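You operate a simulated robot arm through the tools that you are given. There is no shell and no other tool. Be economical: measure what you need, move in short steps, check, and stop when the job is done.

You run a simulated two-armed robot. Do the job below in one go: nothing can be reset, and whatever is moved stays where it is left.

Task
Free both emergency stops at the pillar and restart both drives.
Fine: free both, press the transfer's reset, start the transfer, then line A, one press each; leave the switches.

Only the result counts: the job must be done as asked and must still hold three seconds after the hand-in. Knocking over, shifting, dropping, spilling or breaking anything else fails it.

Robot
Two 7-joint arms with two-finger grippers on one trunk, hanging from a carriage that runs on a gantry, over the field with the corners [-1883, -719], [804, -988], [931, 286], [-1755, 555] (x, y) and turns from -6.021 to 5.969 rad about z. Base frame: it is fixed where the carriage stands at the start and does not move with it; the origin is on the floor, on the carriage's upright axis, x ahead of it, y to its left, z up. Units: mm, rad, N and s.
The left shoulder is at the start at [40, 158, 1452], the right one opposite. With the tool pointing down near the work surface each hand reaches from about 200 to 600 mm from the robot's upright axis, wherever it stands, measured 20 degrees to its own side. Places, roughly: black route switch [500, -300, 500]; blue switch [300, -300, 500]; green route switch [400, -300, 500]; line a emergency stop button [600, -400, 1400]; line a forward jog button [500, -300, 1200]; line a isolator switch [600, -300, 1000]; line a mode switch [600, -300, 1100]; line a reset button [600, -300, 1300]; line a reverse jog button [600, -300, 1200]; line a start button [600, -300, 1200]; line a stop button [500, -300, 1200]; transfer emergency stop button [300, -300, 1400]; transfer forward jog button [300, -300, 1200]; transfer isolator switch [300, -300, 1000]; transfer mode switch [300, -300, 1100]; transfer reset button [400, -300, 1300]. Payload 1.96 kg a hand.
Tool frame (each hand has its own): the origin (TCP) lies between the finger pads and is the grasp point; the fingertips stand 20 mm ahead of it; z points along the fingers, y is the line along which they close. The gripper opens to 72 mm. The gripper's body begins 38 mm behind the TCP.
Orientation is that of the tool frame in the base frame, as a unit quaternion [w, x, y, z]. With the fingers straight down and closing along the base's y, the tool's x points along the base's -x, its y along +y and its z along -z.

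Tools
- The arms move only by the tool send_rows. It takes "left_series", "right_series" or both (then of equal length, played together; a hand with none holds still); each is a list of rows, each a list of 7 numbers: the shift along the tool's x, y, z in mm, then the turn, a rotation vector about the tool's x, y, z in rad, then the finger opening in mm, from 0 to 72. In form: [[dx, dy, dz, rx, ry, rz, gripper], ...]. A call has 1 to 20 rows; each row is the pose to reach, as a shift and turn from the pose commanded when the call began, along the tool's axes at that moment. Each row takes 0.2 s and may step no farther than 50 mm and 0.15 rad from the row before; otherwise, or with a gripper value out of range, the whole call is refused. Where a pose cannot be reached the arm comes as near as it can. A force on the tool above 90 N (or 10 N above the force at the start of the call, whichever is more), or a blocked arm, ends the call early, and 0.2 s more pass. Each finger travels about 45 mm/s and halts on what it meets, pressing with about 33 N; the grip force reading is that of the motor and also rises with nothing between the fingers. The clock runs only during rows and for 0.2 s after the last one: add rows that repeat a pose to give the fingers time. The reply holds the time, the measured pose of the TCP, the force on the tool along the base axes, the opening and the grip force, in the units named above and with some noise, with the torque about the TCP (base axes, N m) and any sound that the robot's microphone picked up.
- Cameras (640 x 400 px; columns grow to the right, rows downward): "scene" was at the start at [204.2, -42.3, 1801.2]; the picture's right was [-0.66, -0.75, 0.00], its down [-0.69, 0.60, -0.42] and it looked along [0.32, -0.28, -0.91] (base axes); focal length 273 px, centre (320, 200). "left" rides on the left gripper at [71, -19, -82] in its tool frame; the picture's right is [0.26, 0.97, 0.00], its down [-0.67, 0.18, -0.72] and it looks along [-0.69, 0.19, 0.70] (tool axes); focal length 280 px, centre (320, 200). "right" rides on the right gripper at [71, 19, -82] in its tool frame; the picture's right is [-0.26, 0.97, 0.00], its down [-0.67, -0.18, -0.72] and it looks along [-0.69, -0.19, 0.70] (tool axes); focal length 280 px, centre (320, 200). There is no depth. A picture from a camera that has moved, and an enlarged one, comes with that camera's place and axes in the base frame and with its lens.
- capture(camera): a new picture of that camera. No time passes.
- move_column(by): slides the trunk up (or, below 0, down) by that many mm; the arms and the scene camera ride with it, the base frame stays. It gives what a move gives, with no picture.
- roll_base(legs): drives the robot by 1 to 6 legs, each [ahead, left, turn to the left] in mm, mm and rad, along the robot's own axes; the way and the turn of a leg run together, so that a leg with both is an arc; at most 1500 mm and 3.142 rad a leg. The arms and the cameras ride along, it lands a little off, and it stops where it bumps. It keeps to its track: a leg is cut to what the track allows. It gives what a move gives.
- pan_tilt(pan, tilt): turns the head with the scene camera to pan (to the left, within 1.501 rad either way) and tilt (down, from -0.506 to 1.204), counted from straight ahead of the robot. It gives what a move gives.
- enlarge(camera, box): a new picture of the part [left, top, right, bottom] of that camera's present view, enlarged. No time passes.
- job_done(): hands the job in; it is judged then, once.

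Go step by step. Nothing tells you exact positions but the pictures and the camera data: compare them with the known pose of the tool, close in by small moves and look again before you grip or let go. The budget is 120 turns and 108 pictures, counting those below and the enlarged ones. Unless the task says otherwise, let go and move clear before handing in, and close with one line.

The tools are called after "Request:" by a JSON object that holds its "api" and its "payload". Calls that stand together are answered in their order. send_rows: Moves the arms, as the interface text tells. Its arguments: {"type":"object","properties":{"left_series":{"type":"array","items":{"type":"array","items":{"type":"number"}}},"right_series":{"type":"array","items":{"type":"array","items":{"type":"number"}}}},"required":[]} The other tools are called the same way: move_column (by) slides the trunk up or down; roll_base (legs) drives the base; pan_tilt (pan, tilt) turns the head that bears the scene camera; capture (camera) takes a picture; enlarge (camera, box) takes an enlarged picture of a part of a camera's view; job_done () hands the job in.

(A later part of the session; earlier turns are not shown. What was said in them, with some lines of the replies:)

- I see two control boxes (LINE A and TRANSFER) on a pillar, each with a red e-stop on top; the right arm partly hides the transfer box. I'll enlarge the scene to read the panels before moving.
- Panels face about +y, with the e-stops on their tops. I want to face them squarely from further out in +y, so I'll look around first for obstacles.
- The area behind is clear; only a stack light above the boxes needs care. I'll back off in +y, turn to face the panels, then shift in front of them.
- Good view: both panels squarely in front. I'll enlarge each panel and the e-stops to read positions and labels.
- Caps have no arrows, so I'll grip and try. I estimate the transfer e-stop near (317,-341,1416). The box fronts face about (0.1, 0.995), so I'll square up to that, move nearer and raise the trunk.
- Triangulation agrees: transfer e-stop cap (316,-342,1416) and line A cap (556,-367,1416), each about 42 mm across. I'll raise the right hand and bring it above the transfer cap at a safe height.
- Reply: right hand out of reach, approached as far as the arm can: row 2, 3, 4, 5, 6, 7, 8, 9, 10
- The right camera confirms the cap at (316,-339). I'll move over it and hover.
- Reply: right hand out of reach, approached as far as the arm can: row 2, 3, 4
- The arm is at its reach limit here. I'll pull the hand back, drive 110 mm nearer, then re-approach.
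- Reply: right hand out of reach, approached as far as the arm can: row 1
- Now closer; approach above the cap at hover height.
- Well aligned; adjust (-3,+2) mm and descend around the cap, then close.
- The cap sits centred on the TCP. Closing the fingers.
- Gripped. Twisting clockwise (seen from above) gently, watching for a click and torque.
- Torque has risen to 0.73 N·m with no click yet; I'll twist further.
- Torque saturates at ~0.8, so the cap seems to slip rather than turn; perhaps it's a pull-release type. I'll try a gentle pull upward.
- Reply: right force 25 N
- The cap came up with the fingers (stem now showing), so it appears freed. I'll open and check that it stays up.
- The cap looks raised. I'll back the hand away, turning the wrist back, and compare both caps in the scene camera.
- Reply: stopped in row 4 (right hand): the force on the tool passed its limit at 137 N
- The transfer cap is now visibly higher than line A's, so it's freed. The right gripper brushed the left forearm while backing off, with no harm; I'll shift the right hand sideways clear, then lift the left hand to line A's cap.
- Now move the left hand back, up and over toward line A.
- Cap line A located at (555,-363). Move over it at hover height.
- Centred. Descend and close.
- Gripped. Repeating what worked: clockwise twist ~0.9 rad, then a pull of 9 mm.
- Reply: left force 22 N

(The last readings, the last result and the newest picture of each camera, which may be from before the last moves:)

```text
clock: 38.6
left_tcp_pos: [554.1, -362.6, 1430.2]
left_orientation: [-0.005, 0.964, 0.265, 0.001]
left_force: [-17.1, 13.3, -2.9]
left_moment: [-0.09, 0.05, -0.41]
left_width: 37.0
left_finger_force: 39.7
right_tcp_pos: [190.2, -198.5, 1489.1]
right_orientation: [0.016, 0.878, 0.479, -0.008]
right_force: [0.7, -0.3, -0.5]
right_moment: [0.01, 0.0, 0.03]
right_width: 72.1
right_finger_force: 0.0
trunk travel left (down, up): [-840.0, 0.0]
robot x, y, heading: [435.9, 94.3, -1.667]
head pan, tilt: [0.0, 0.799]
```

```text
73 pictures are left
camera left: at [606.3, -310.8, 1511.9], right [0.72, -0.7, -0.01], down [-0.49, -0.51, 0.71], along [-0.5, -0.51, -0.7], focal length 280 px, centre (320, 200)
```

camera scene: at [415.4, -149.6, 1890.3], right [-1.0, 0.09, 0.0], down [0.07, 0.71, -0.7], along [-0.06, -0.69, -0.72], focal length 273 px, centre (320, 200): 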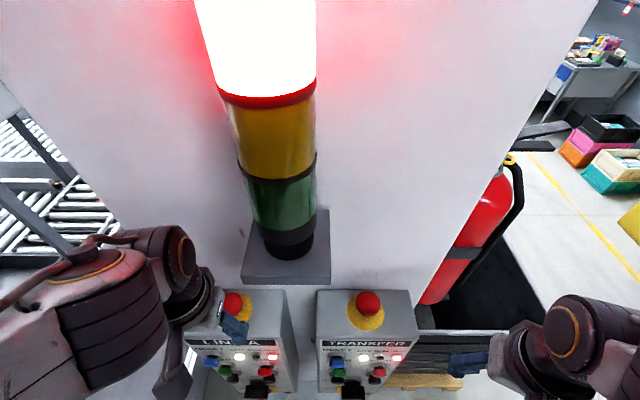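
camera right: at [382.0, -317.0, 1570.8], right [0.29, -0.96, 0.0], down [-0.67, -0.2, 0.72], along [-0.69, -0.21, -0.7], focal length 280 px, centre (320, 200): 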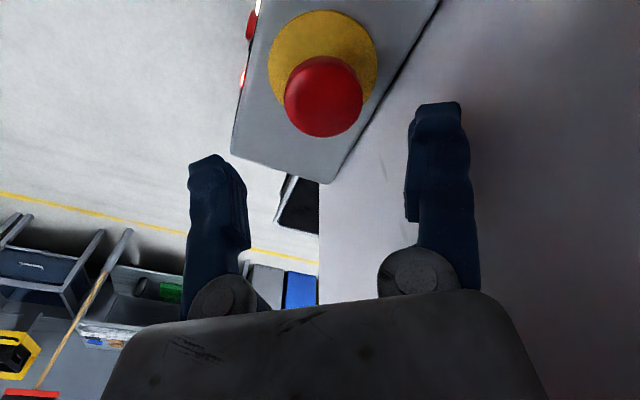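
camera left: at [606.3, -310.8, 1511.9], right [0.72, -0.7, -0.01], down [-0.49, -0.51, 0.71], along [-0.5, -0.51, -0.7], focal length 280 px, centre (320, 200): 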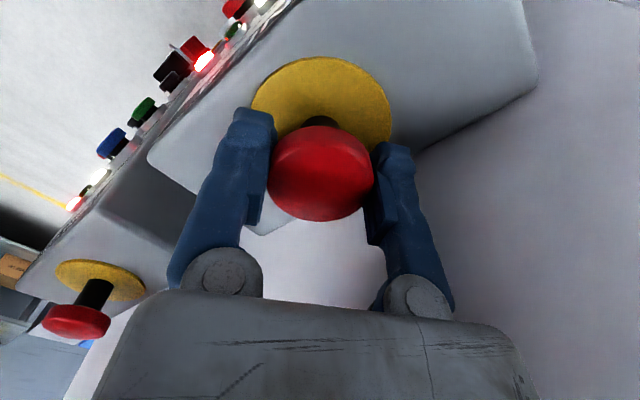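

Same behaviour: the cap came up. Release, lift, turn the wrist back and retreat.

Request:
{"api": "send_rows", "payload": {"left_series": [[0, 0, 0, 0, 0, 0, 50], [0, 0, 0, 0, 0, 0, 72], [0, 0, 0, 0, 0, 0, 72], [0, 0, -25, 0, 0, 0, 72], [0, 0, -60, 0, 0, 0, 72], [0, 0, -60, 0, 0, -0.14, 72], [0, 0, -60, 0, 0, -0.28, 72], [0, 0, -60, 0, 0, -0.42, 72], [0, 0, -60, 0, 0, -0.56, 72], [0, 0, -60, 0, 0, -0.7, 72], [0, 0, -60, 0, 0, -0.84, 72], [0, 0, -60, 0, 0, -0.92, 72]]}}

Request:
{"api": "send_rows", "payload": {"left_series": [[45, 0, 0, 0, 0, 0, 72], [90, 5, 0, 0, 0, 0, 72], [130, 10, 0, 0, 0, 0, 72]]}}

Request:
{"api": "capture", "payload": {"camera": "scene"}}

Request:
{"api": "enlarge", "payload": {"camera": "scene", "box": [170, 270, 430, 390]}}

```text
clock: 41.2
left_tcp_pos: [557.2, -363.5, 1490.3]
left_orientation: [-0.002, 0.743, 0.669, 0.004]
left_force: [-5.3, 10.8, -1.6]
left_moment: [-0.91, -0.4, -0.05]
left_width: 72.1
left_finger_force: 0.1
right_tcp_pos: [192.2, -198.3, 1489.0]
right_orientation: [0.015, 0.878, 0.479, -0.008]
right_force: [-0.5, -0.8, -0.6]
right_moment: [-0.01, -0.02, 0.01]
right_width: 71.7
right_finger_force: 0.0
trunk travel left (down, up): [-840.0, 0.0]
robot x, y, heading: [442.1, 92.8, -1.665]
head pan, tilt: [0.0, 0.799]
```

```text
clock: 42.0
left_tcp_pos: [582.5, -236.9, 1492.9]
left_orientation: [-0.001, 0.746, 0.666, 0.003]
left_force: [-0.1, -0.3, 0.1]
left_moment: [0.03, 0.01, 0.02]
left_width: 72.1
left_finger_force: 0.1
right_tcp_pos: [191.2, -200.4, 1490.0]
right_orientation: [0.017, 0.877, 0.479, -0.008]
right_force: [0.2, -0.2, -0.1]
right_moment: [0.01, -0.03, -0.03]
right_width: 71.9
right_finger_force: 0.1
trunk travel left (down, up): [-840.0, 0.0]
robot x, y, heading: [441.8, 91.0, -1.668]
head pan, tilt: [0.0, 0.799]
```

```text
72 pictures are left
camera scene: at [415.3, -149.7, 1890.3], right [-1.0, 0.09, 0.0], down [0.07, 0.71, -0.7], along [-0.06, -0.69, -0.72], focal length 273 px, centre (320, 200)
```

scene: 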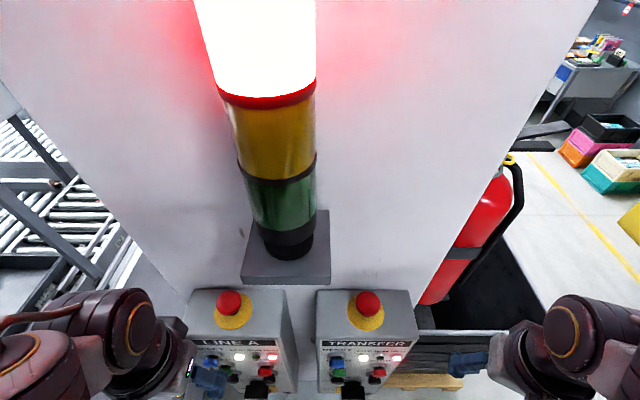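

```text
2.46 times, centred on (300, 330) of scene
camera zoom: at [415.3, -149.7, 1890.3], right [-1.0, 0.09, 0.0], down [0.07, 0.71, -0.7], along [-0.06, -0.69, -0.72], focal length 672 px, centre (369, -120)
```

zoom: 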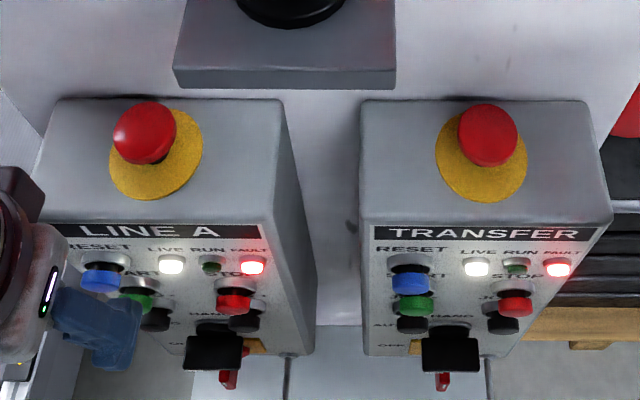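

Both e-stops are now raised. Next are the front buttons: I'll back off ~190 mm for working room, then pitch the right tool to point at the panel with fingers closed.

Request:
{"api": "roll_base", "payload": {"legs": [[-190, 0, 0]]}}

Request:
{"api": "capture", "payload": {"camera": "scene"}}

Request:
{"api": "enlarge", "payload": {"camera": "scene", "box": [190, 200, 430, 350]}}

```text
clock: 43.5
left_tcp_pos: [599.8, -49.4, 1492.0]
left_orientation: [-0.002, 0.745, 0.667, 0.004]
left_force: [-0.2, 0.2, 0.0]
left_moment: [0.0, 0.02, -0.02]
left_width: 71.8
left_finger_force: 0.0
right_tcp_pos: [208.7, -13.1, 1490.1]
right_orientation: [0.017, 0.877, 0.479, -0.008]
right_force: [-0.1, 0.7, 0.5]
right_moment: [0.0, -0.01, -0.02]
right_width: 72.0
right_finger_force: 0.0
trunk travel left (down, up): [-840.0, 0.0]
robot x, y, heading: [454.9, 276.3, -1.663]
head pan, tilt: [0.0, 0.799]
```

```text
70 pictures are left
camera scene: at [433.0, 37.3, 1890.3], right [-1.0, 0.09, 0.0], down [0.07, 0.71, -0.7], along [-0.06, -0.69, -0.72], focal length 273 px, centre (320, 200)
```

scene: 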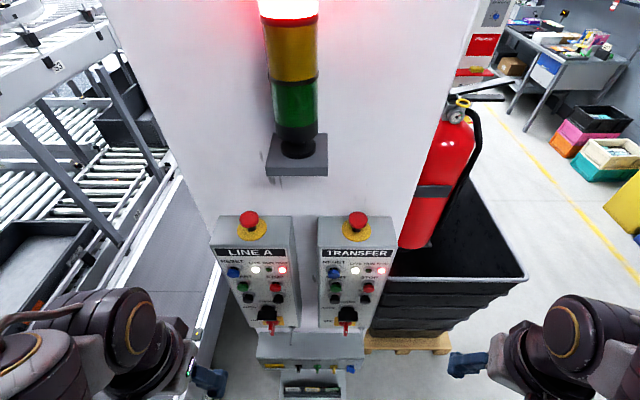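

```text
2.67 times, centred on (310, 275) of scene
camera zoom: at [433.0, 37.3, 1890.3], right [-1.0, 0.09, 0.0], down [0.07, 0.71, -0.7], along [-0.06, -0.69, -0.72], focal length 728 px, centre (347, 0)
```

zoom: 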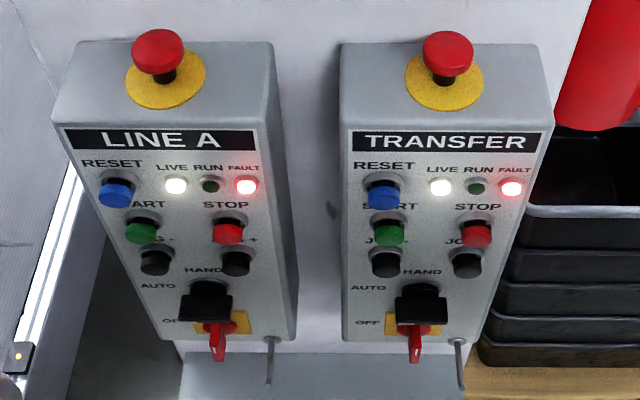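

Clear view: transfer reset ≈(372,-281,1308), transfer start ≈(368,-281,1237), line A start ≈(603,-305,1233). I'll move the right hand forward with the yaw squared and the fingers closed.

Request:
{"api": "send_rows", "payload": {"right_series": [[-8, 41, 22, 0, 0, -0.12, 50], [-16, 82, 45, 0, 0, -0.24, 30], [-25, 123, 67, 0, 0, -0.36, 10], [-33, 164, 90, 0, 0, -0.47, 0], [-33, 164, 90, 0, 0, -0.47, 0]]}}

```text
clock: 44.7
left_tcp_pos: [600.3, -50.0, 1492.5]
left_orientation: [-0.002, 0.745, 0.667, 0.004]
left_force: [0.3, -0.9, -0.2]
left_moment: [0.0, 0.02, 0.0]
left_width: 71.7
left_finger_force: 0.2
right_tcp_pos: [328.4, -130.6, 1402.1]
right_orientation: [0.014, 0.74, 0.672, -0.012]
right_force: [-0.4, 0.0, 0.2]
right_moment: [-0.01, 0.01, -0.01]
right_width: 0.0
right_finger_force: 23.2
trunk travel left (down, up): [-840.0, 0.0]
robot x, y, heading: [456.8, 279.8, -1.663]
head pan, tilt: [0.0, 0.799]
```

Now pitch the tool forward to face the panel.

Request:
{"api": "send_rows", "payload": {"right_series": [[0, 0, 0, 0, -0.143, 0, 0], [0, 0, 0, 0, -0.286, 0, 0], [0, 0, 0, 0, -0.429, 0, 0], [0, 0, 0, 0, -0.572, 0, 0], [0, 0, 0, 0, -0.715, 0, 0], [0, 0, 0, 0, -0.858, 0, 0], [0, 0, 0, 0, -1.0, 0, 0], [0, 0, 0, 0, -1.143, 0, 0], [0, 0, 0, 0, -1.286, 0, 0], [0, 0, 0, 0, -1.429, 0, 0], [0, 0, 0, 0, -1.571, 0, 0], [0, 0, 0, 0, -1.571, 0, 0]]}}

Request:
{"api": "capture", "payload": {"camera": "scene"}}

Request:
{"api": "capture", "payload": {"camera": "right"}}

```text
clock: 47.3
left_tcp_pos: [599.1, -48.9, 1492.2]
left_orientation: [-0.003, 0.744, 0.668, 0.003]
left_force: [-0.2, 0.8, -0.2]
left_moment: [-0.02, -0.02, -0.01]
left_width: 71.7
left_finger_force: 0.1
right_tcp_pos: [315.3, -201.5, 1444.6]
right_orientation: [-0.484, -0.516, -0.466, 0.532]
right_force: [-0.1, -0.3, 0.3]
right_moment: [0.01, -0.02, -0.01]
right_width: 0.0
right_finger_force: 29.9
right hand out of reach, approached as far as the arm can: row 10, 11, 12
trunk travel left (down, up): [-840.0, 0.0]
robot x, y, heading: [453.6, 275.8, -1.666]
head pan, tilt: [0.0, 0.799]
```

```text
68 pictures are left
camera scene: at [433.0, 37.4, 1890.3], right [-1.0, 0.09, 0.0], down [0.07, 0.71, -0.7], along [-0.06, -0.69, -0.72], focal length 273 px, centre (320, 200)
```

scene: 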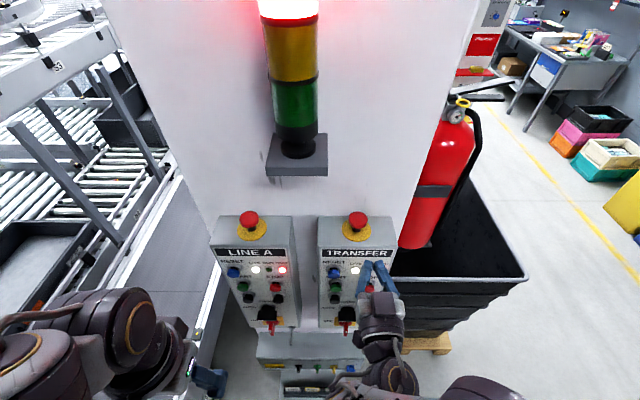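

```text
67 pictures are left
camera right: at [341.3, -124.4, 1370.7], right [0.96, -0.09, 0.27], down [-0.11, 0.75, 0.65], along [-0.26, -0.65, 0.71], focal length 280 px, centre (320, 200)
```

right: 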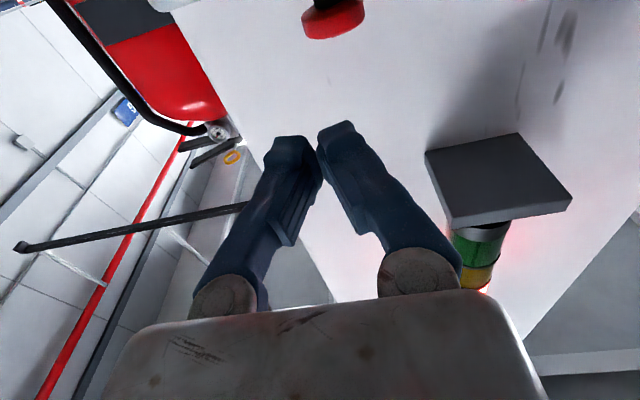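

The tool faces the panel, fingers closed. Moving in front of the transfer reset with about 45 mm standoff.

Request:
{"api": "send_rows", "payload": {"right_series": [[35, 16, 0, 0, 0, 0, 0], [70, 32, 0, 0, 0, 0, 0], [104, 48, 0, 0, 0, 0, 0], [138, 63, 1, 0, 0, 0, 0], [138, 63, 1, 0, 0, 0, 0]]}}

Request:
{"api": "capture", "payload": {"camera": "right"}}

Request:
{"api": "enlarge", "payload": {"camera": "scene", "box": [300, 210, 420, 330]}}

```text
clock: 48.5
left_tcp_pos: [601.1, -50.6, 1492.2]
left_orientation: [-0.003, 0.745, 0.668, 0.004]
left_force: [-0.2, 0.1, -0.2]
left_moment: [0.0, 0.02, -0.02]
left_width: 71.7
left_finger_force: 0.0
right_tcp_pos: [377.4, -216.1, 1307.6]
right_orientation: [-0.484, -0.516, -0.464, 0.533]
right_force: [-0.6, -0.7, -1.2]
right_moment: [-0.02, -0.04, 0.0]
right_width: 0.0
right_finger_force: 29.7
right hand out of reach, approached as far as the arm can: row 1, 2, 3
trunk travel left (down, up): [-840.0, 0.0]
robot x, y, heading: [454.5, 281.4, -1.664]
head pan, tilt: [0.0, 0.799]
```

```text
66 pictures are left
camera right: at [403.8, -138.9, 1233.7], right [0.96, -0.09, 0.27], down [-0.11, 0.75, 0.65], along [-0.26, -0.65, 0.71], focal length 280 px, centre (320, 200)
```

right: 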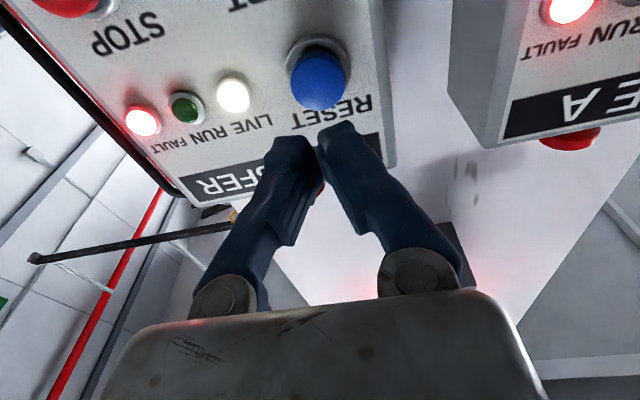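

```text
3.33 times, centred on (360, 270) of scene
camera zoom: at [433.0, 37.4, 1890.3], right [-1.0, 0.09, 0.0], down [0.07, 0.71, -0.7], along [-0.06, -0.69, -0.72], focal length 909 px, centre (187, -33)
```

zoom: 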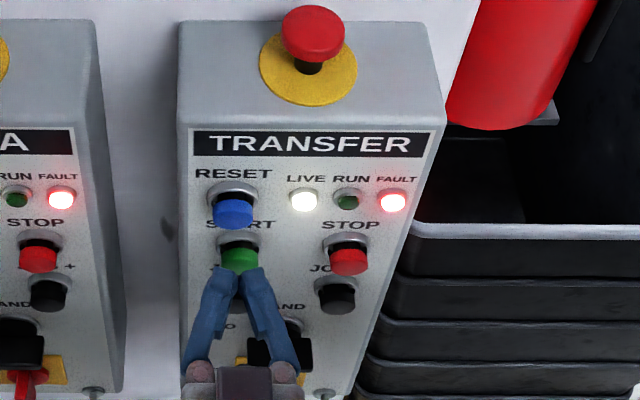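

Refined reset button: about (371.5,-284,1300). I'll lower ~9 mm, advance 30 mm and look again.

Request:
{"api": "send_rows", "payload": {"right_series": [[9, 1, 0, 0, 0, 0, 0], [9, 1, 15, 0, 0, 0, 0], [9, 1, 30, 0, 0, 0, 0], [9, 1, 30, 0, 0, 0, 0]]}}

Request:
{"api": "capture", "payload": {"camera": "right"}}

Request:
{"api": "enlarge", "payload": {"camera": "scene", "box": [300, 230, 380, 290]}}

```text
clock: 49.5
left_tcp_pos: [599.7, -49.5, 1492.0]
left_orientation: [-0.002, 0.745, 0.667, 0.003]
left_force: [0.7, 0.1, -1.0]
left_moment: [-0.01, -0.01, 0.02]
left_width: 72.1
left_finger_force: 0.0
right_tcp_pos: [376.4, -245.4, 1300.3]
right_orientation: [-0.484, -0.516, -0.463, 0.534]
right_force: [-0.9, 0.3, 0.0]
right_moment: [0.0, 0.01, 0.01]
right_width: 0.2
right_finger_force: 29.8
trunk travel left (down, up): [-840.0, 0.0]
robot x, y, heading: [454.4, 280.8, -1.661]
head pan, tilt: [0.0, 0.799]
```

```text
64 pictures are left
camera right: at [404.3, -168.7, 1226.2], right [0.96, -0.09, 0.27], down [-0.11, 0.75, 0.65], along [-0.26, -0.65, 0.71], focal length 280 px, centre (320, 200)
```

right: 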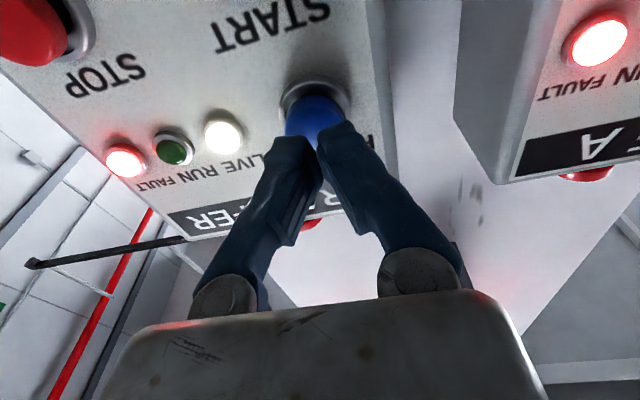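

```text
6.67 times, centred on (340, 260) of scene
camera zoom: at [433.0, 37.4, 1890.3], right [-1.0, 0.09, 0.0], down [0.07, 0.71, -0.7], along [-0.06, -0.69, -0.72], focal length 1819 px, centre (187, -200)
```

zoom: 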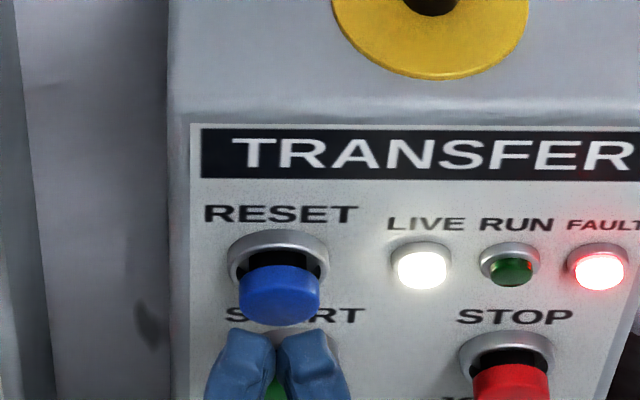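

Aligned with the reset in both axes. Advance slowly to press, checking the force.

Request:
{"api": "send_rows", "payload": {"right_series": [[2, 0, 6, 0, 0, 0, 0], [2, 0, 12, 0, 0, 0, 0], [2, 0, 16, 0, 0, 0, 0], [2, 0, 19, 0, 0, 0, 0]]}}

Request:
{"api": "enlarge", "payload": {"camera": "scene", "box": [300, 230, 400, 290]}}

```text
clock: 50.5
left_tcp_pos: [600.1, -50.0, 1492.8]
left_orientation: [-0.002, 0.745, 0.667, 0.004]
left_force: [-0.4, 0.4, -0.4]
left_moment: [0.0, 0.0, 0.0]
left_width: 72.2
left_finger_force: 0.1
right_tcp_pos: [376.1, -264.1, 1299.5]
right_orientation: [-0.484, -0.516, -0.465, 0.533]
right_force: [-0.8, 0.9, -0.8]
right_moment: [0.04, 0.03, 0.02]
right_width: 6.2
right_finger_force: 29.5
trunk travel left (down, up): [-840.0, 0.0]
robot x, y, heading: [454.9, 278.6, -1.665]
head pan, tilt: [0.0, 0.799]
```

```text
6.40 times, centred on (350, 260) of scene
camera zoom: at [433.0, 37.5, 1890.2], right [-1.0, 0.09, 0.0], down [0.07, 0.71, -0.7], along [-0.06, -0.69, -0.72], focal length 1746 px, centre (128, -184)
```

zoom: 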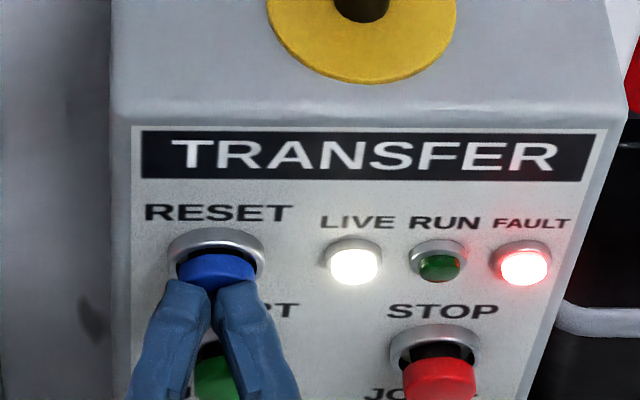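

The tips touch the cap and are spreading slightly (6 mm). I'll press on a few mm.

Request:
{"api": "send_rows", "payload": {"right_series": [[0, 0, 3, 0, 0, 0, 0], [0, 0, 6, 0, 0, 0, 0]]}}

Request:
{"api": "enlarge", "payload": {"camera": "scene", "box": [300, 230, 400, 290]}}

Request:
{"api": "capture", "payload": {"camera": "right"}}

```text
clock: 51.1
left_tcp_pos: [600.2, -49.1, 1492.0]
left_orientation: [-0.003, 0.744, 0.668, 0.004]
left_force: [0.4, 0.4, -0.4]
left_moment: [-0.01, 0.01, 0.0]
left_width: 72.1
left_finger_force: 0.1
right_tcp_pos: [376.0, -269.3, 1299.2]
right_orientation: [-0.483, -0.517, -0.465, 0.533]
right_force: [-1.3, 2.9, -1.6]
right_moment: [0.01, 0.04, -0.01]
right_width: 6.2
right_finger_force: 29.6
trunk travel left (down, up): [-840.0, 0.0]
robot x, y, heading: [458.5, 280.0, -1.655]
head pan, tilt: [0.0, 0.799]
heard: click
```

```text
6.40 times, centred on (350, 260) of scene
camera zoom: at [433.0, 37.5, 1890.2], right [-1.0, 0.09, 0.0], down [0.07, 0.71, -0.7], along [-0.06, -0.69, -0.72], focal length 1746 px, centre (128, -184)
```

zoom: 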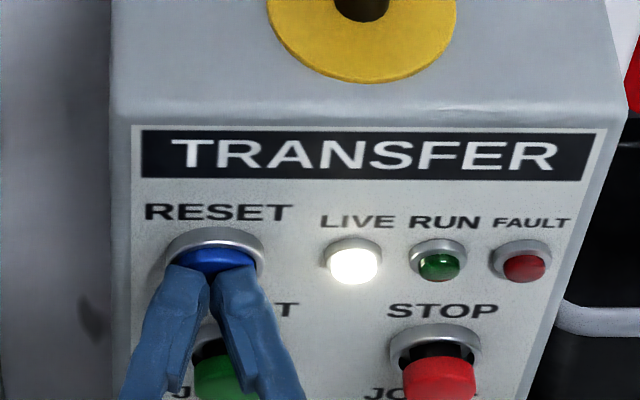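

```text
60 pictures are left
camera right: at [402.7, -192.2, 1225.0], right [0.96, -0.09, 0.27], down [-0.11, 0.75, 0.65], along [-0.26, -0.65, 0.71], focal length 280 px, centre (320, 200)
```

right: 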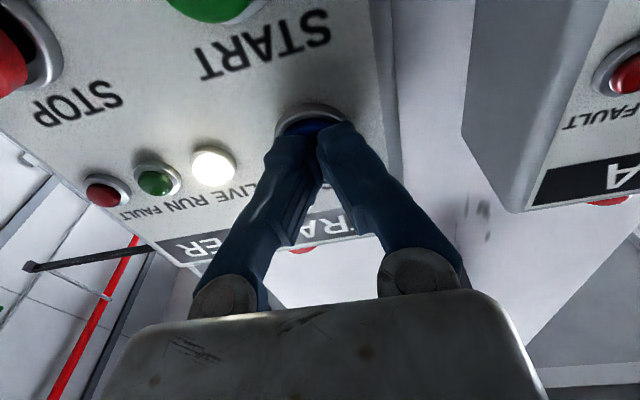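

Click heard, and both FAULT lights went out. Retract straight, then lower in front of the transfer START.

Request:
{"api": "send_rows", "payload": {"right_series": [[0, 0, -20, 0, 0, 0, 0], [0, 0, -45, 0, 0, 0, 0], [36, 0, -45, 0, 0, 0, 0], [70, 0, -45, 0, 0, 0, 0], [70, 0, -45, 0, 0, 0, 0]]}}

Request:
{"api": "capture", "payload": {"camera": "right"}}

Request:
{"api": "enlarge", "payload": {"camera": "scene", "box": [200, 210, 400, 330]}}

```text
clock: 52.3
left_tcp_pos: [600.5, -49.5, 1491.4]
left_orientation: [-0.002, 0.745, 0.667, 0.004]
left_force: [-0.8, -0.3, -0.7]
left_moment: [0.04, -0.01, 0.0]
left_width: 72.0
left_finger_force: 0.0
right_tcp_pos: [381.0, -227.5, 1228.6]
right_orientation: [-0.485, -0.516, -0.465, 0.532]
right_force: [-0.3, -0.1, 0.1]
right_moment: [0.04, -0.01, -0.02]
right_width: 0.0
right_finger_force: 28.8
trunk travel left (down, up): [-840.0, 0.0]
robot x, y, heading: [452.0, 279.9, -1.661]
head pan, tilt: [0.0, 0.799]
```

```text
59 pictures are left
camera right: at [407.4, -151.1, 1154.3], right [0.96, -0.09, 0.27], down [-0.11, 0.75, 0.65], along [-0.26, -0.65, 0.71], focal length 280 px, centre (320, 200)
```

right: 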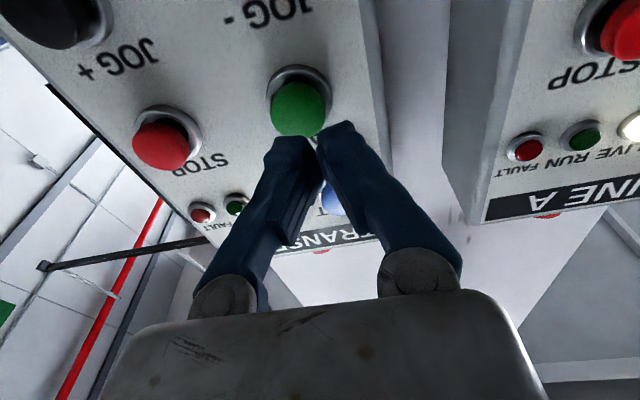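

```text
3.20 times, centred on (300, 270) of scene
camera zoom: at [433.0, 37.4, 1890.3], right [-1.0, 0.09, 0.0], down [0.07, 0.71, -0.7], along [-0.06, -0.69, -0.72], focal length 873 px, centre (384, -24)
```

zoom: 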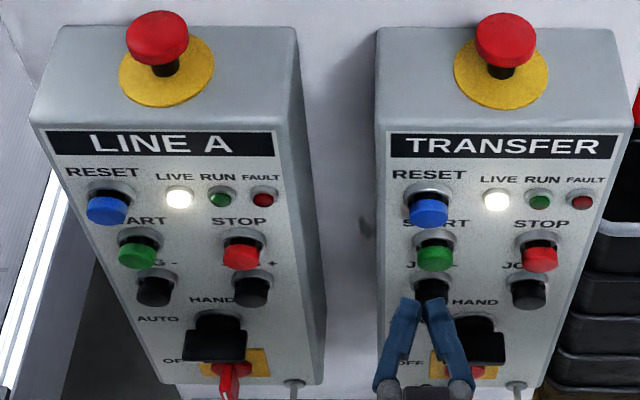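

Start button is ~11 mm to the side and 5 mm lower than the tool axis. Correct and approach to 25 mm, then check.

Request:
{"api": "send_rows", "payload": {"right_series": [[5, -10.6, 0, 0, 0, 0, 0], [5, -10.6, 10, 0, 0, 0, 0], [5, -10.6, 20, 0, 0, 0, 0], [5, -10.6, 20, 0, 0, 0, 0]]}}

Request:
{"api": "capture", "payload": {"camera": "right"}}

Request:
{"api": "enlarge", "payload": {"camera": "scene", "box": [300, 240, 400, 300]}}

```text
clock: 53.3
left_tcp_pos: [599.8, -49.6, 1491.5]
left_orientation: [-0.004, 0.745, 0.667, 0.004]
left_force: [-0.6, -0.4, -0.1]
left_moment: [0.02, -0.01, -0.04]
left_width: 72.2
left_finger_force: 0.2
right_tcp_pos: [367.1, -246.8, 1222.4]
right_orientation: [-0.484, -0.516, -0.464, 0.533]
right_force: [1.6, 0.0, -0.9]
right_moment: [0.0, -0.01, -0.03]
right_width: 0.0
right_finger_force: 29.8
trunk travel left (down, up): [-840.0, 0.0]
robot x, y, heading: [457.9, 281.8, -1.663]
head pan, tilt: [0.0, 0.799]
```

```text
57 pictures are left
camera right: at [394.1, -169.8, 1149.2], right [0.96, -0.09, 0.27], down [-0.11, 0.75, 0.65], along [-0.26, -0.65, 0.71], focal length 280 px, centre (320, 200)
```

right: 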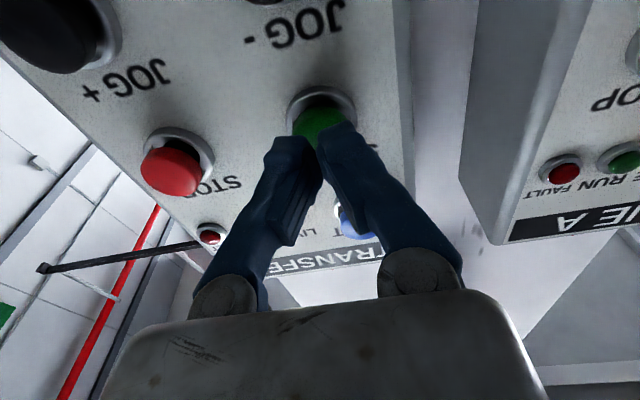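

```text
6.40 times, centred on (350, 270) of scene
camera zoom: at [433.0, 37.4, 1890.3], right [-1.0, 0.09, 0.0], down [0.07, 0.71, -0.7], along [-0.06, -0.69, -0.72], focal length 1746 px, centre (128, -248)
```

zoom: 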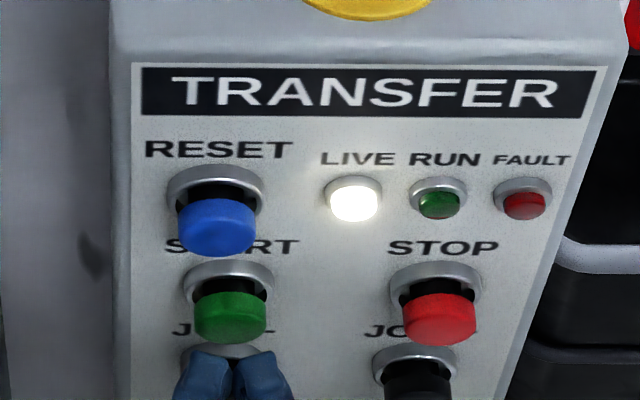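

Aligned similarly to the reset case. Press in until the click.

Request:
{"api": "send_rows", "payload": {"right_series": [[0, 0, 6, 0, 0, 0, 0], [0, 0, 12, 0, 0, 0, 0], [0, 0, 16, 0, 0, 0, 0], [0, 0, 20, 0, 0, 0, 0], [0, 0, 23, 0, 0, 0, 0]]}}

Request:
{"api": "enlarge", "payload": {"camera": "scene", "box": [200, 210, 400, 330]}}

```text
clock: 54.5
left_tcp_pos: [599.9, -49.8, 1492.8]
left_orientation: [-0.002, 0.745, 0.667, 0.004]
left_force: [-0.8, -0.2, -0.3]
left_moment: [0.0, 0.0, 0.01]
left_width: 71.9
left_finger_force: 0.1
right_tcp_pos: [365.9, -268.7, 1225.2]
right_orientation: [-0.483, -0.517, -0.465, 0.532]
right_force: [0.7, 3.1, -0.8]
right_moment: [0.06, -0.04, -0.01]
right_width: 6.0
right_finger_force: 29.7
trunk travel left (down, up): [-840.0, 0.0]
robot x, y, heading: [455.9, 282.5, -1.656]
head pan, tilt: [0.0, 0.799]
heard: click
```

```text
3.20 times, centred on (300, 270) of scene
camera zoom: at [433.0, 37.5, 1890.2], right [-1.0, 0.09, 0.0], down [0.07, 0.71, -0.7], along [-0.06, -0.69, -0.72], focal length 873 px, centre (384, -24)
```

zoom: 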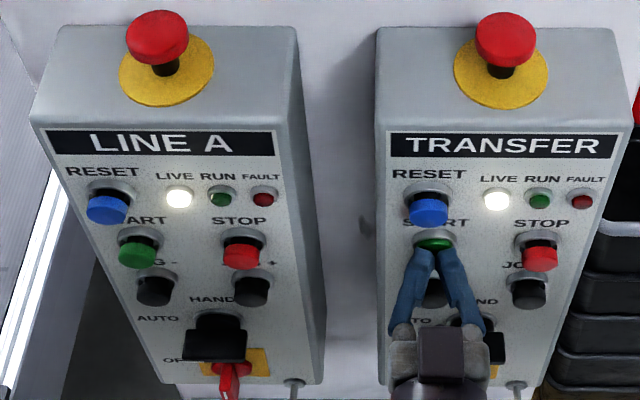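

Click heard; RUN isn't lit yet (perhaps a start delay or it acts on release). Retract and look.

Request:
{"api": "send_rows", "payload": {"right_series": [[0, 0, -20, 0, 0, 0, 0], [0, 0, -50, 0, 0, 0, 0], [0, 0, -50, 0, 0, 0, 0]]}}

Request:
{"api": "capture", "payload": {"camera": "scene"}}

Request:
{"api": "enlarge", "payload": {"camera": "scene", "box": [200, 210, 400, 330]}}

```text
clock: 55.3
left_tcp_pos: [600.4, -49.6, 1491.2]
left_orientation: [-0.003, 0.745, 0.667, 0.003]
left_force: [0.3, 0.8, 0.3]
left_moment: [0.02, 0.01, -0.05]
left_width: 71.9
left_finger_force: 0.0
right_tcp_pos: [371.5, -218.6, 1222.9]
right_orientation: [-0.484, -0.516, -0.464, 0.534]
right_force: [0.1, 0.1, 1.0]
right_moment: [0.0, -0.02, 0.02]
right_width: 0.0
right_finger_force: 29.6
trunk travel left (down, up): [-840.0, 0.0]
robot x, y, heading: [458.7, 280.4, -1.662]
head pan, tilt: [0.0, 0.799]
```

```text
54 pictures are left
camera scene: at [433.0, 37.4, 1890.3], right [-1.0, 0.09, 0.0], down [0.07, 0.71, -0.7], along [-0.06, -0.69, -0.72], focal length 273 px, centre (320, 200)
```

scene: 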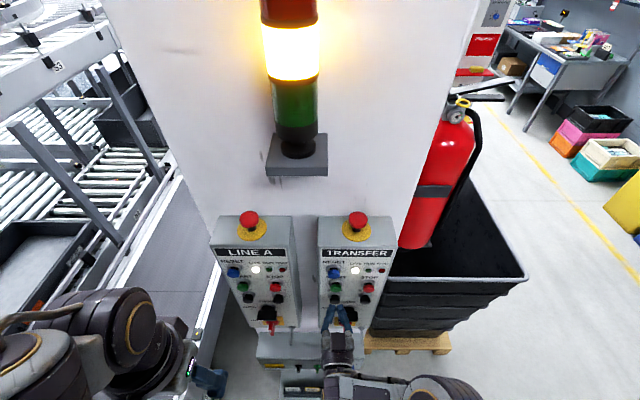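

```text
3.20 times, centred on (300, 270) of scene
camera zoom: at [433.0, 37.4, 1890.3], right [-1.0, 0.09, 0.0], down [0.07, 0.71, -0.7], along [-0.06, -0.69, -0.72], focal length 873 px, centre (384, -24)
```

zoom: 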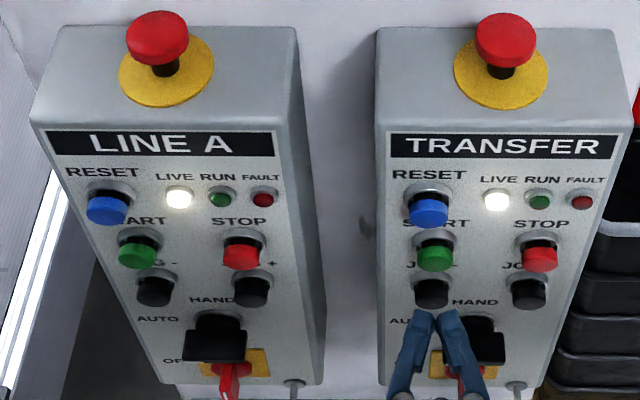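

The stack light turned amber, possibly a pre-start warning. I'll wait about 3 s and look again before doing anything else.

Request:
{"api": "send_rows", "payload": {"right_series": [[0, 0, -2, 0, 0, 0, 0], [0, 0, -2, 0, 0, 0, 0], [0, 0, -2, 0, 0, 0, 0], [0, 0, -2, 0, 0, 0, 0], [0, 0, -2, 0, 0, 0, 0], [0, 0, -2, 0, 0, 0, 0], [0, 0, -2, 0, 0, 0, 0], [0, 0, -2, 0, 0, 0, 0], [0, 0, -2, 0, 0, 0, 0], [0, 0, -2, 0, 0, 0, 0], [0, 0, -2, 0, 0, 0, 0], [0, 0, -2, 0, 0, 0, 0], [0, 0, -2, 0, 0, 0, 0], [0, 0, -2, 0, 0, 0, 0], [0, 0, -2, 0, 0, 0, 0]]}}

Request:
{"api": "capture", "payload": {"camera": "scene"}}

Request:
{"api": "enlarge", "payload": {"camera": "scene", "box": [200, 210, 400, 330]}}

```text
clock: 58.5
left_tcp_pos: [601.3, -49.8, 1491.4]
left_orientation: [-0.002, 0.745, 0.667, 0.004]
left_force: [0.7, 0.5, -0.2]
left_moment: [-0.02, -0.01, -0.01]
left_width: 72.3
left_finger_force: 0.0
right_tcp_pos: [371.6, -217.7, 1222.6]
right_orientation: [-0.485, -0.515, -0.465, 0.532]
right_force: [-0.3, 0.8, -1.1]
right_moment: [-0.01, 0.04, 0.02]
right_width: 0.0
right_finger_force: 29.4
trunk travel left (down, up): [-840.0, 0.0]
robot x, y, heading: [455.9, 279.2, -1.661]
head pan, tilt: [0.0, 0.799]
```

```text
52 pictures are left
camera scene: at [433.0, 37.4, 1890.3], right [-1.0, 0.09, 0.0], down [0.07, 0.71, -0.7], along [-0.06, -0.69, -0.72], focal length 273 px, centre (320, 200)
```

scene: 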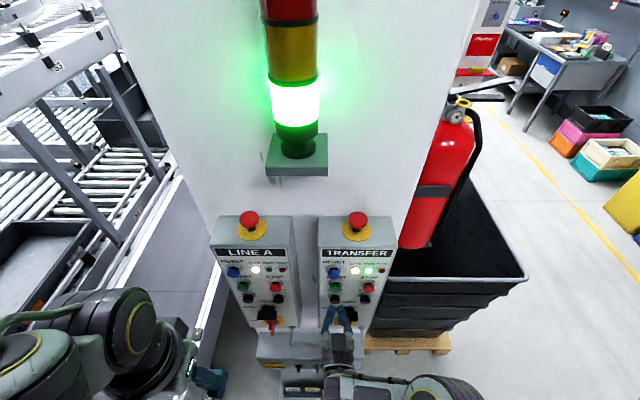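

```text
3.20 times, centred on (300, 270) of scene
camera zoom: at [433.0, 37.4, 1890.3], right [-1.0, 0.09, 0.0], down [0.07, 0.71, -0.7], along [-0.06, -0.69, -0.72], focal length 873 px, centre (384, -24)
```

zoom: 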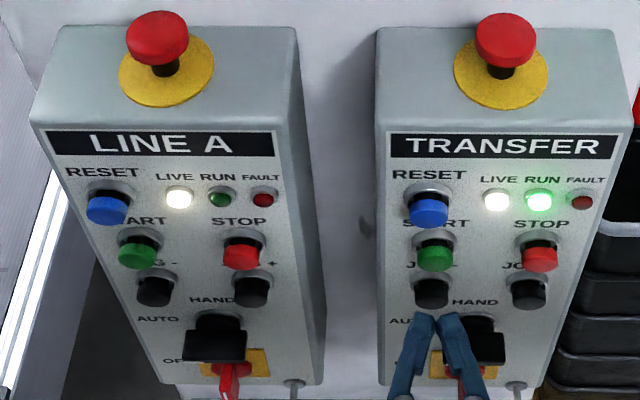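

The transfer is running (RUN and stack light green). Now line A's start with the left hand: bring it forward and down, fingers closed, and pitch it to face the panel.

Request:
{"api": "send_rows", "payload": {"left_series": [[-26, 3, 30, 0, 0, 0, 50], [-53, 6, 60, 0, 0, 0, 25], [-80, 9, 90, 0, 0, 0, 0], [-80, 9, 100, 0, -0.143, 0, 0], [-80, 9, 110, 0, -0.286, 0, 0], [-80, 9, 120, 0, -0.429, 0, 0], [-80, 9, 130, 0, -0.572, 0, 0], [-80, 9, 140, 0, -0.715, 0, 0], [-85, 9, 150, 0, -0.858, 0, 0], [-90, 9, 160, 0, -1.0, 0, 0], [-100, 9, 170, 0, -1.143, 0, 0], [-110, 9, 180, 0, -1.286, 0, 0], [-120, 9, 190, 0, -1.429, 0, 0], [-130, 9, 200, 0, -1.571, 0, 0], [-130, 9, 200, 0, -1.571, 0, 0]]}}

Request:
{"api": "capture", "payload": {"camera": "scene"}}

Request:
{"api": "capture", "payload": {"camera": "left"}}

```text
clock: 61.7
left_tcp_pos: [596.4, -173.5, 1313.5]
left_orientation: [0.398, 0.599, 0.536, -0.443]
left_force: [-0.1, -1.2, -0.5]
left_moment: [-0.01, 0.03, 0.04]
left_width: 0.1
left_finger_force: 29.3
left hand out of reach, approached as far as the arm can: row 12, 13, 14, 15
right_tcp_pos: [371.6, -220.1, 1222.2]
right_orientation: [-0.484, -0.516, -0.464, 0.533]
right_force: [-0.6, -0.4, -0.3]
right_moment: [0.01, -0.01, -0.04]
right_width: 0.0
right_finger_force: 29.0
trunk travel left (down, up): [-840.0, 0.0]
robot x, y, heading: [457.1, 280.4, -1.657]
head pan, tilt: [0.0, 0.799]
```

```text
50 pictures are left
camera scene: at [433.0, 37.4, 1890.3], right [-1.0, 0.09, 0.0], down [0.07, 0.71, -0.7], along [-0.06, -0.69, -0.72], focal length 273 px, centre (320, 200)
```

scene: 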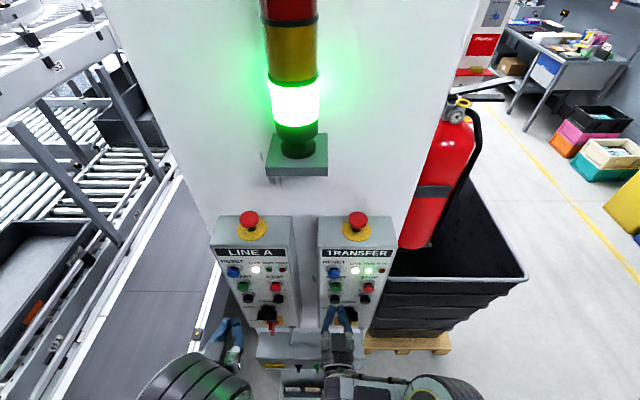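

```text
49 pictures are left
camera left: at [587.8, -72.2, 1269.7], right [0.97, -0.03, -0.25], down [0.23, 0.46, 0.85], along [0.09, -0.89, 0.46], focal length 280 px, centre (320, 200)
```

left: 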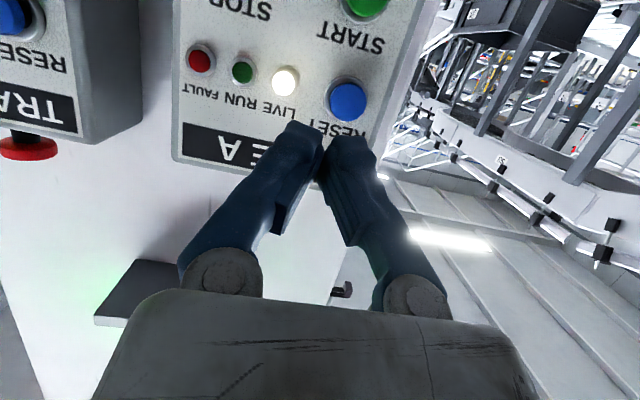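

Tool is 17° short of level. While moving to standoff in front of line A START (≈(606,-308,1232)) I'll finish the pitch.

Request:
{"api": "send_rows", "payload": {"left_series": [[20, 7, 22, 0, 0, 0, 0], [40, 15, 45, 0, -0.08, 0, 0], [57, 22, 70, 0, -0.18, 0, 0], [57, 22, 91, 0, -0.3, 0, 0], [57, 22, 91, 0, -0.3, 0, 0]]}}

Request:
{"api": "capture", "payload": {"camera": "left"}}

Request:
{"api": "enlarge", "payload": {"camera": "scene", "box": [190, 230, 310, 330]}}

```text
clock: 62.9
left_tcp_pos: [610.9, -246.7, 1233.5]
left_orientation: [-0.473, -0.526, -0.47, 0.527]
left_force: [0.0, 0.2, 0.1]
left_moment: [0.01, 0.01, -0.02]
left_width: 0.0
left_finger_force: 29.8
right_tcp_pos: [370.8, -218.7, 1223.3]
right_orientation: [-0.484, -0.516, -0.465, 0.533]
right_force: [0.0, 0.6, 0.1]
right_moment: [-0.01, -0.02, -0.01]
right_width: 0.0
right_finger_force: 29.5
trunk travel left (down, up): [-840.0, 0.0]
robot x, y, heading: [456.8, 278.4, -1.659]
head pan, tilt: [0.0, 0.799]
```

```text
48 pictures are left
camera left: at [600.3, -163.2, 1161.8], right [0.96, -0.11, -0.26], down [0.26, 0.69, 0.67], along [0.11, -0.71, 0.69], focal length 280 px, centre (320, 200)
```

left: 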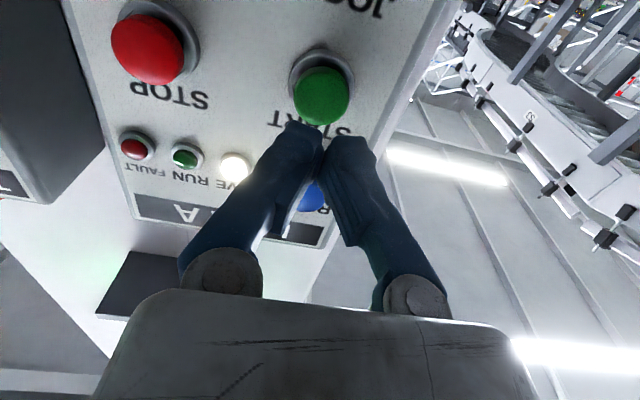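

```text
4.00 times, centred on (250, 280) of scene
camera zoom: at [433.0, 37.4, 1890.3], right [-1.0, 0.09, 0.0], down [0.07, 0.71, -0.7], along [-0.06, -0.69, -0.72], focal length 1091 px, centre (600, -120)
```

zoom: 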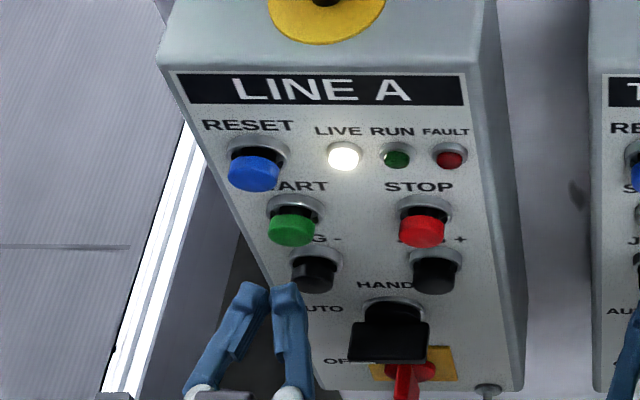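

Aligned within ~5 mm; lower 5.5 mm, shift 1.5 mm, advance 22 mm and check.

Request:
{"api": "send_rows", "payload": {"left_series": [[5.5, -1.5, 0, 0, 0, 0, 0], [5.5, -1.5, 11, 0, 0, 0, 0], [5.5, -1.5, 22, 0, 0, 0, 0], [5.5, -1.5, 22, 0, 0, 0, 0]]}}

Request:
{"api": "capture", "payload": {"camera": "left"}}

Request:
{"api": "enlarge", "payload": {"camera": "scene", "box": [190, 230, 310, 330]}}

```text
clock: 63.9
left_tcp_pos: [605.9, -268.2, 1228.7]
left_orientation: [-0.473, -0.526, -0.471, 0.527]
left_force: [-0.1, -0.7, -0.6]
left_moment: [0.01, 0.02, -0.01]
left_width: 0.3
left_finger_force: 29.2
right_tcp_pos: [371.1, -218.3, 1222.9]
right_orientation: [-0.484, -0.516, -0.464, 0.533]
right_force: [0.2, -0.4, 0.1]
right_moment: [-0.01, 0.0, 0.01]
right_width: 0.0
right_finger_force: 29.4
trunk travel left (down, up): [-840.0, 0.0]
robot x, y, heading: [458.0, 280.4, -1.661]
head pan, tilt: [0.0, 0.799]
```

```text
46 pictures are left
camera left: at [595.7, -184.5, 1157.3], right [0.96, -0.11, -0.26], down [0.26, 0.69, 0.67], along [0.11, -0.71, 0.69], focal length 280 px, centre (320, 200)
```

left: 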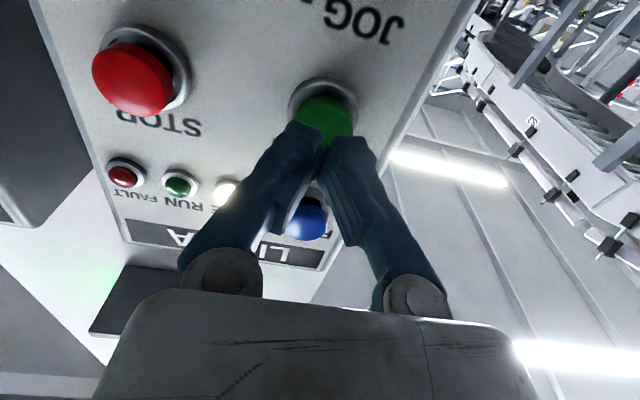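

```text
4.00 times, centred on (250, 280) of scene
camera zoom: at [433.0, 37.4, 1890.3], right [-1.0, 0.09, 0.0], down [0.07, 0.71, -0.7], along [-0.06, -0.69, -0.72], focal length 1091 px, centre (600, -120)
```

zoom: 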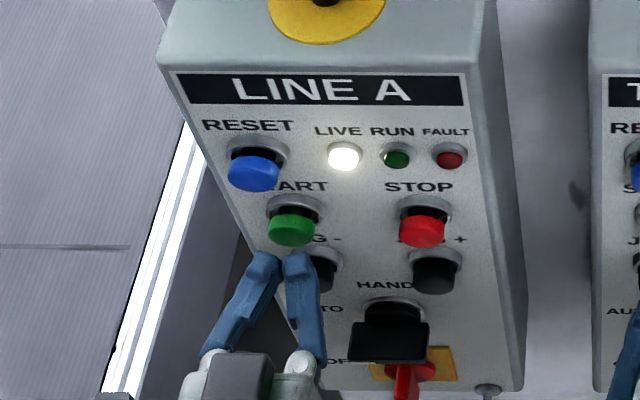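

Good alignment. Press until the click.

Request:
{"api": "send_rows", "payload": {"left_series": [[1.5, 1.5, 8, 0, 0, 0, 0], [1.5, 1.5, 14, 0, 0, 0, 0], [1.5, 1.5, 18, 0, 0, 0, 0], [1.5, 1.5, 21, 0, 0, 0, 0], [1.5, 1.5, 23.5, 0, 0, 0, 0]]}}

Request:
{"api": "enlarge", "payload": {"camera": "scene", "box": [190, 230, 310, 330]}}

```text
clock: 65.1
left_tcp_pos: [603.5, -290.6, 1226.2]
left_orientation: [-0.472, -0.527, -0.47, 0.528]
left_force: [0.2, 1.7, -0.8]
left_moment: [0.04, 0.0, 0.02]
left_width: 5.9
left_finger_force: 29.4
right_tcp_pos: [370.9, -217.8, 1222.2]
right_orientation: [-0.484, -0.516, -0.465, 0.532]
right_force: [1.5, 0.2, 0.9]
right_moment: [0.01, -0.02, 0.0]
right_width: 0.2
right_finger_force: 29.5
trunk travel left (down, up): [-840.0, 0.0]
robot x, y, heading: [455.0, 280.7, -1.659]
head pan, tilt: [0.0, 0.799]
heard: click
```

```text
4.00 times, centred on (250, 280) of scene
camera zoom: at [433.1, 37.5, 1890.2], right [-1.0, 0.09, 0.0], down [0.07, 0.71, -0.7], along [-0.06, -0.69, -0.72], focal length 1091 px, centre (600, -120)
```

zoom: 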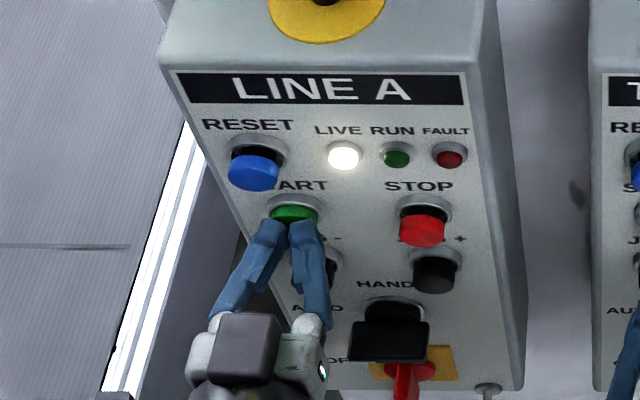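

Click heard. Retract both hands clear and wait out the start delay.

Request:
{"api": "send_rows", "payload": {"left_series": [[0, 0, -20, 0, 0, 0, 0], [0, 0, -50, 0, 0, 0, 0], [0, 0, -80, 0, 0, 0, 0], [0, 0, -80, 0, 0, 0, 0], [0, 0, -80, 0, 0, 0, 0], [0, 0, -80, 0, 0, 0, 0], [0, 0, -80, 0, 0, 0, 0], [0, 0, -80, 0, 0, 0, 0], [0, 0, -80, 0, 0, 0, 0], [0, 0, -80, 0, 0, 0, 0], [0, 0, -80, 0, 0, 0, 0], [0, 0, -80, 0, 0, 0, 0], [0, 0, -80, 0, 0, 0, 0], [0, 0, -80, 0, 0, 0, 0], [0, 0, -80, 0, 0, 0, 0], [0, 0, -80, 0, 0, 0, 0], [0, 0, -80, 0, 0, 0, 0], [0, 0, -80, 0, 0, 0, 0]], "right_series": [[0, 0, -15, 0, 0, 0, 0], [0, 0, -30, 0, 0, 0, 0], [0, 0, -30, 0, 0, 0, 0], [0, 0, -30, 0, 0, 0, 0], [0, 0, -30, 0, 0, 0, 0], [0, 0, -30, 0, 0, 0, 0], [0, 0, -30, 0, 0, 0, 0], [0, 0, -30, 0, 0, 0, 0], [0, 0, -30, 0, 0, 0, 0], [0, 0, -30, 0, 0, 0, 0], [0, 0, -30, 0, 0, 0, 0], [0, 0, -30, 0, 0, 0, 0], [0, 0, -30, 0, 0, 0, 0], [0, 0, -30, 0, 0, 0, 0], [0, 0, -30, 0, 0, 0, 0], [0, 0, -30, 0, 0, 0, 0], [0, 0, -30, 0, 0, 0, 0], [0, 0, -30, 0, 0, 0, 0]]}}

Request:
{"api": "capture", "payload": {"camera": "scene"}}

Request:
{"api": "enlarge", "payload": {"camera": "scene", "box": [200, 210, 400, 330]}}

```text
clock: 68.9
left_tcp_pos: [615.1, -211.4, 1228.2]
left_orientation: [-0.473, -0.526, -0.47, 0.527]
left_force: [0.3, -0.5, -0.7]
left_moment: [-0.02, 0.01, 0.04]
left_width: 0.0
left_finger_force: 29.3
right_tcp_pos: [373.1, -187.3, 1221.4]
right_orientation: [-0.484, -0.516, -0.464, 0.533]
right_force: [-0.2, 0.3, -0.4]
right_moment: [0.02, 0.0, -0.01]
right_width: 0.0
right_finger_force: 29.8
trunk travel left (down, up): [-840.0, 0.0]
robot x, y, heading: [457.8, 279.6, -1.661]
head pan, tilt: [0.0, 0.799]
```

```text
43 pictures are left
camera scene: at [433.0, 37.4, 1890.3], right [-1.0, 0.09, 0.0], down [0.07, 0.71, -0.7], along [-0.06, -0.69, -0.72], focal length 273 px, centre (320, 200)
```

scene: 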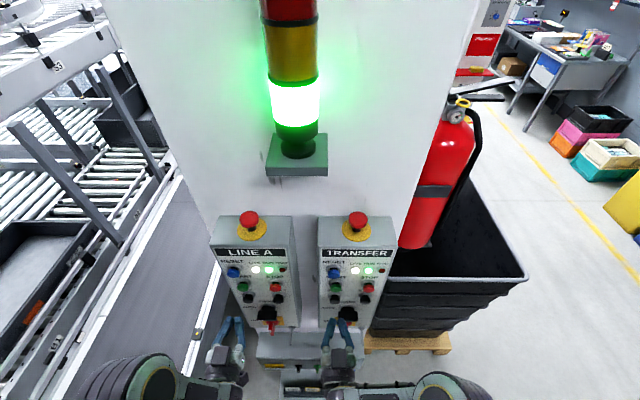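

```text
3.20 times, centred on (300, 270) of scene
camera zoom: at [433.0, 37.4, 1890.3], right [-1.0, 0.09, 0.0], down [0.07, 0.71, -0.7], along [-0.06, -0.69, -0.72], focal length 873 px, centre (384, -24)
```

zoom: 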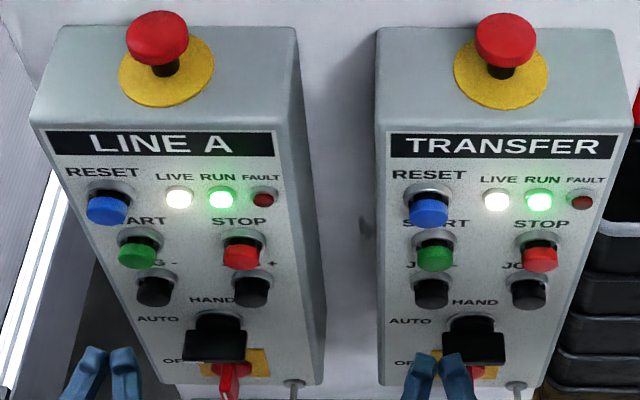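

Both RUN lamps and the stack light are green, the faults are out, both e-stops are up and both hands are clear, so I'm handing in.

Request:
{"api": "job_done", "payload": {}}

```text
The job is handed in.
```

Both emergency stops are free and both drives are running: I pressed the transfer's reset, the transfer's start and line A's start once each, in that order, and left the switches alone.
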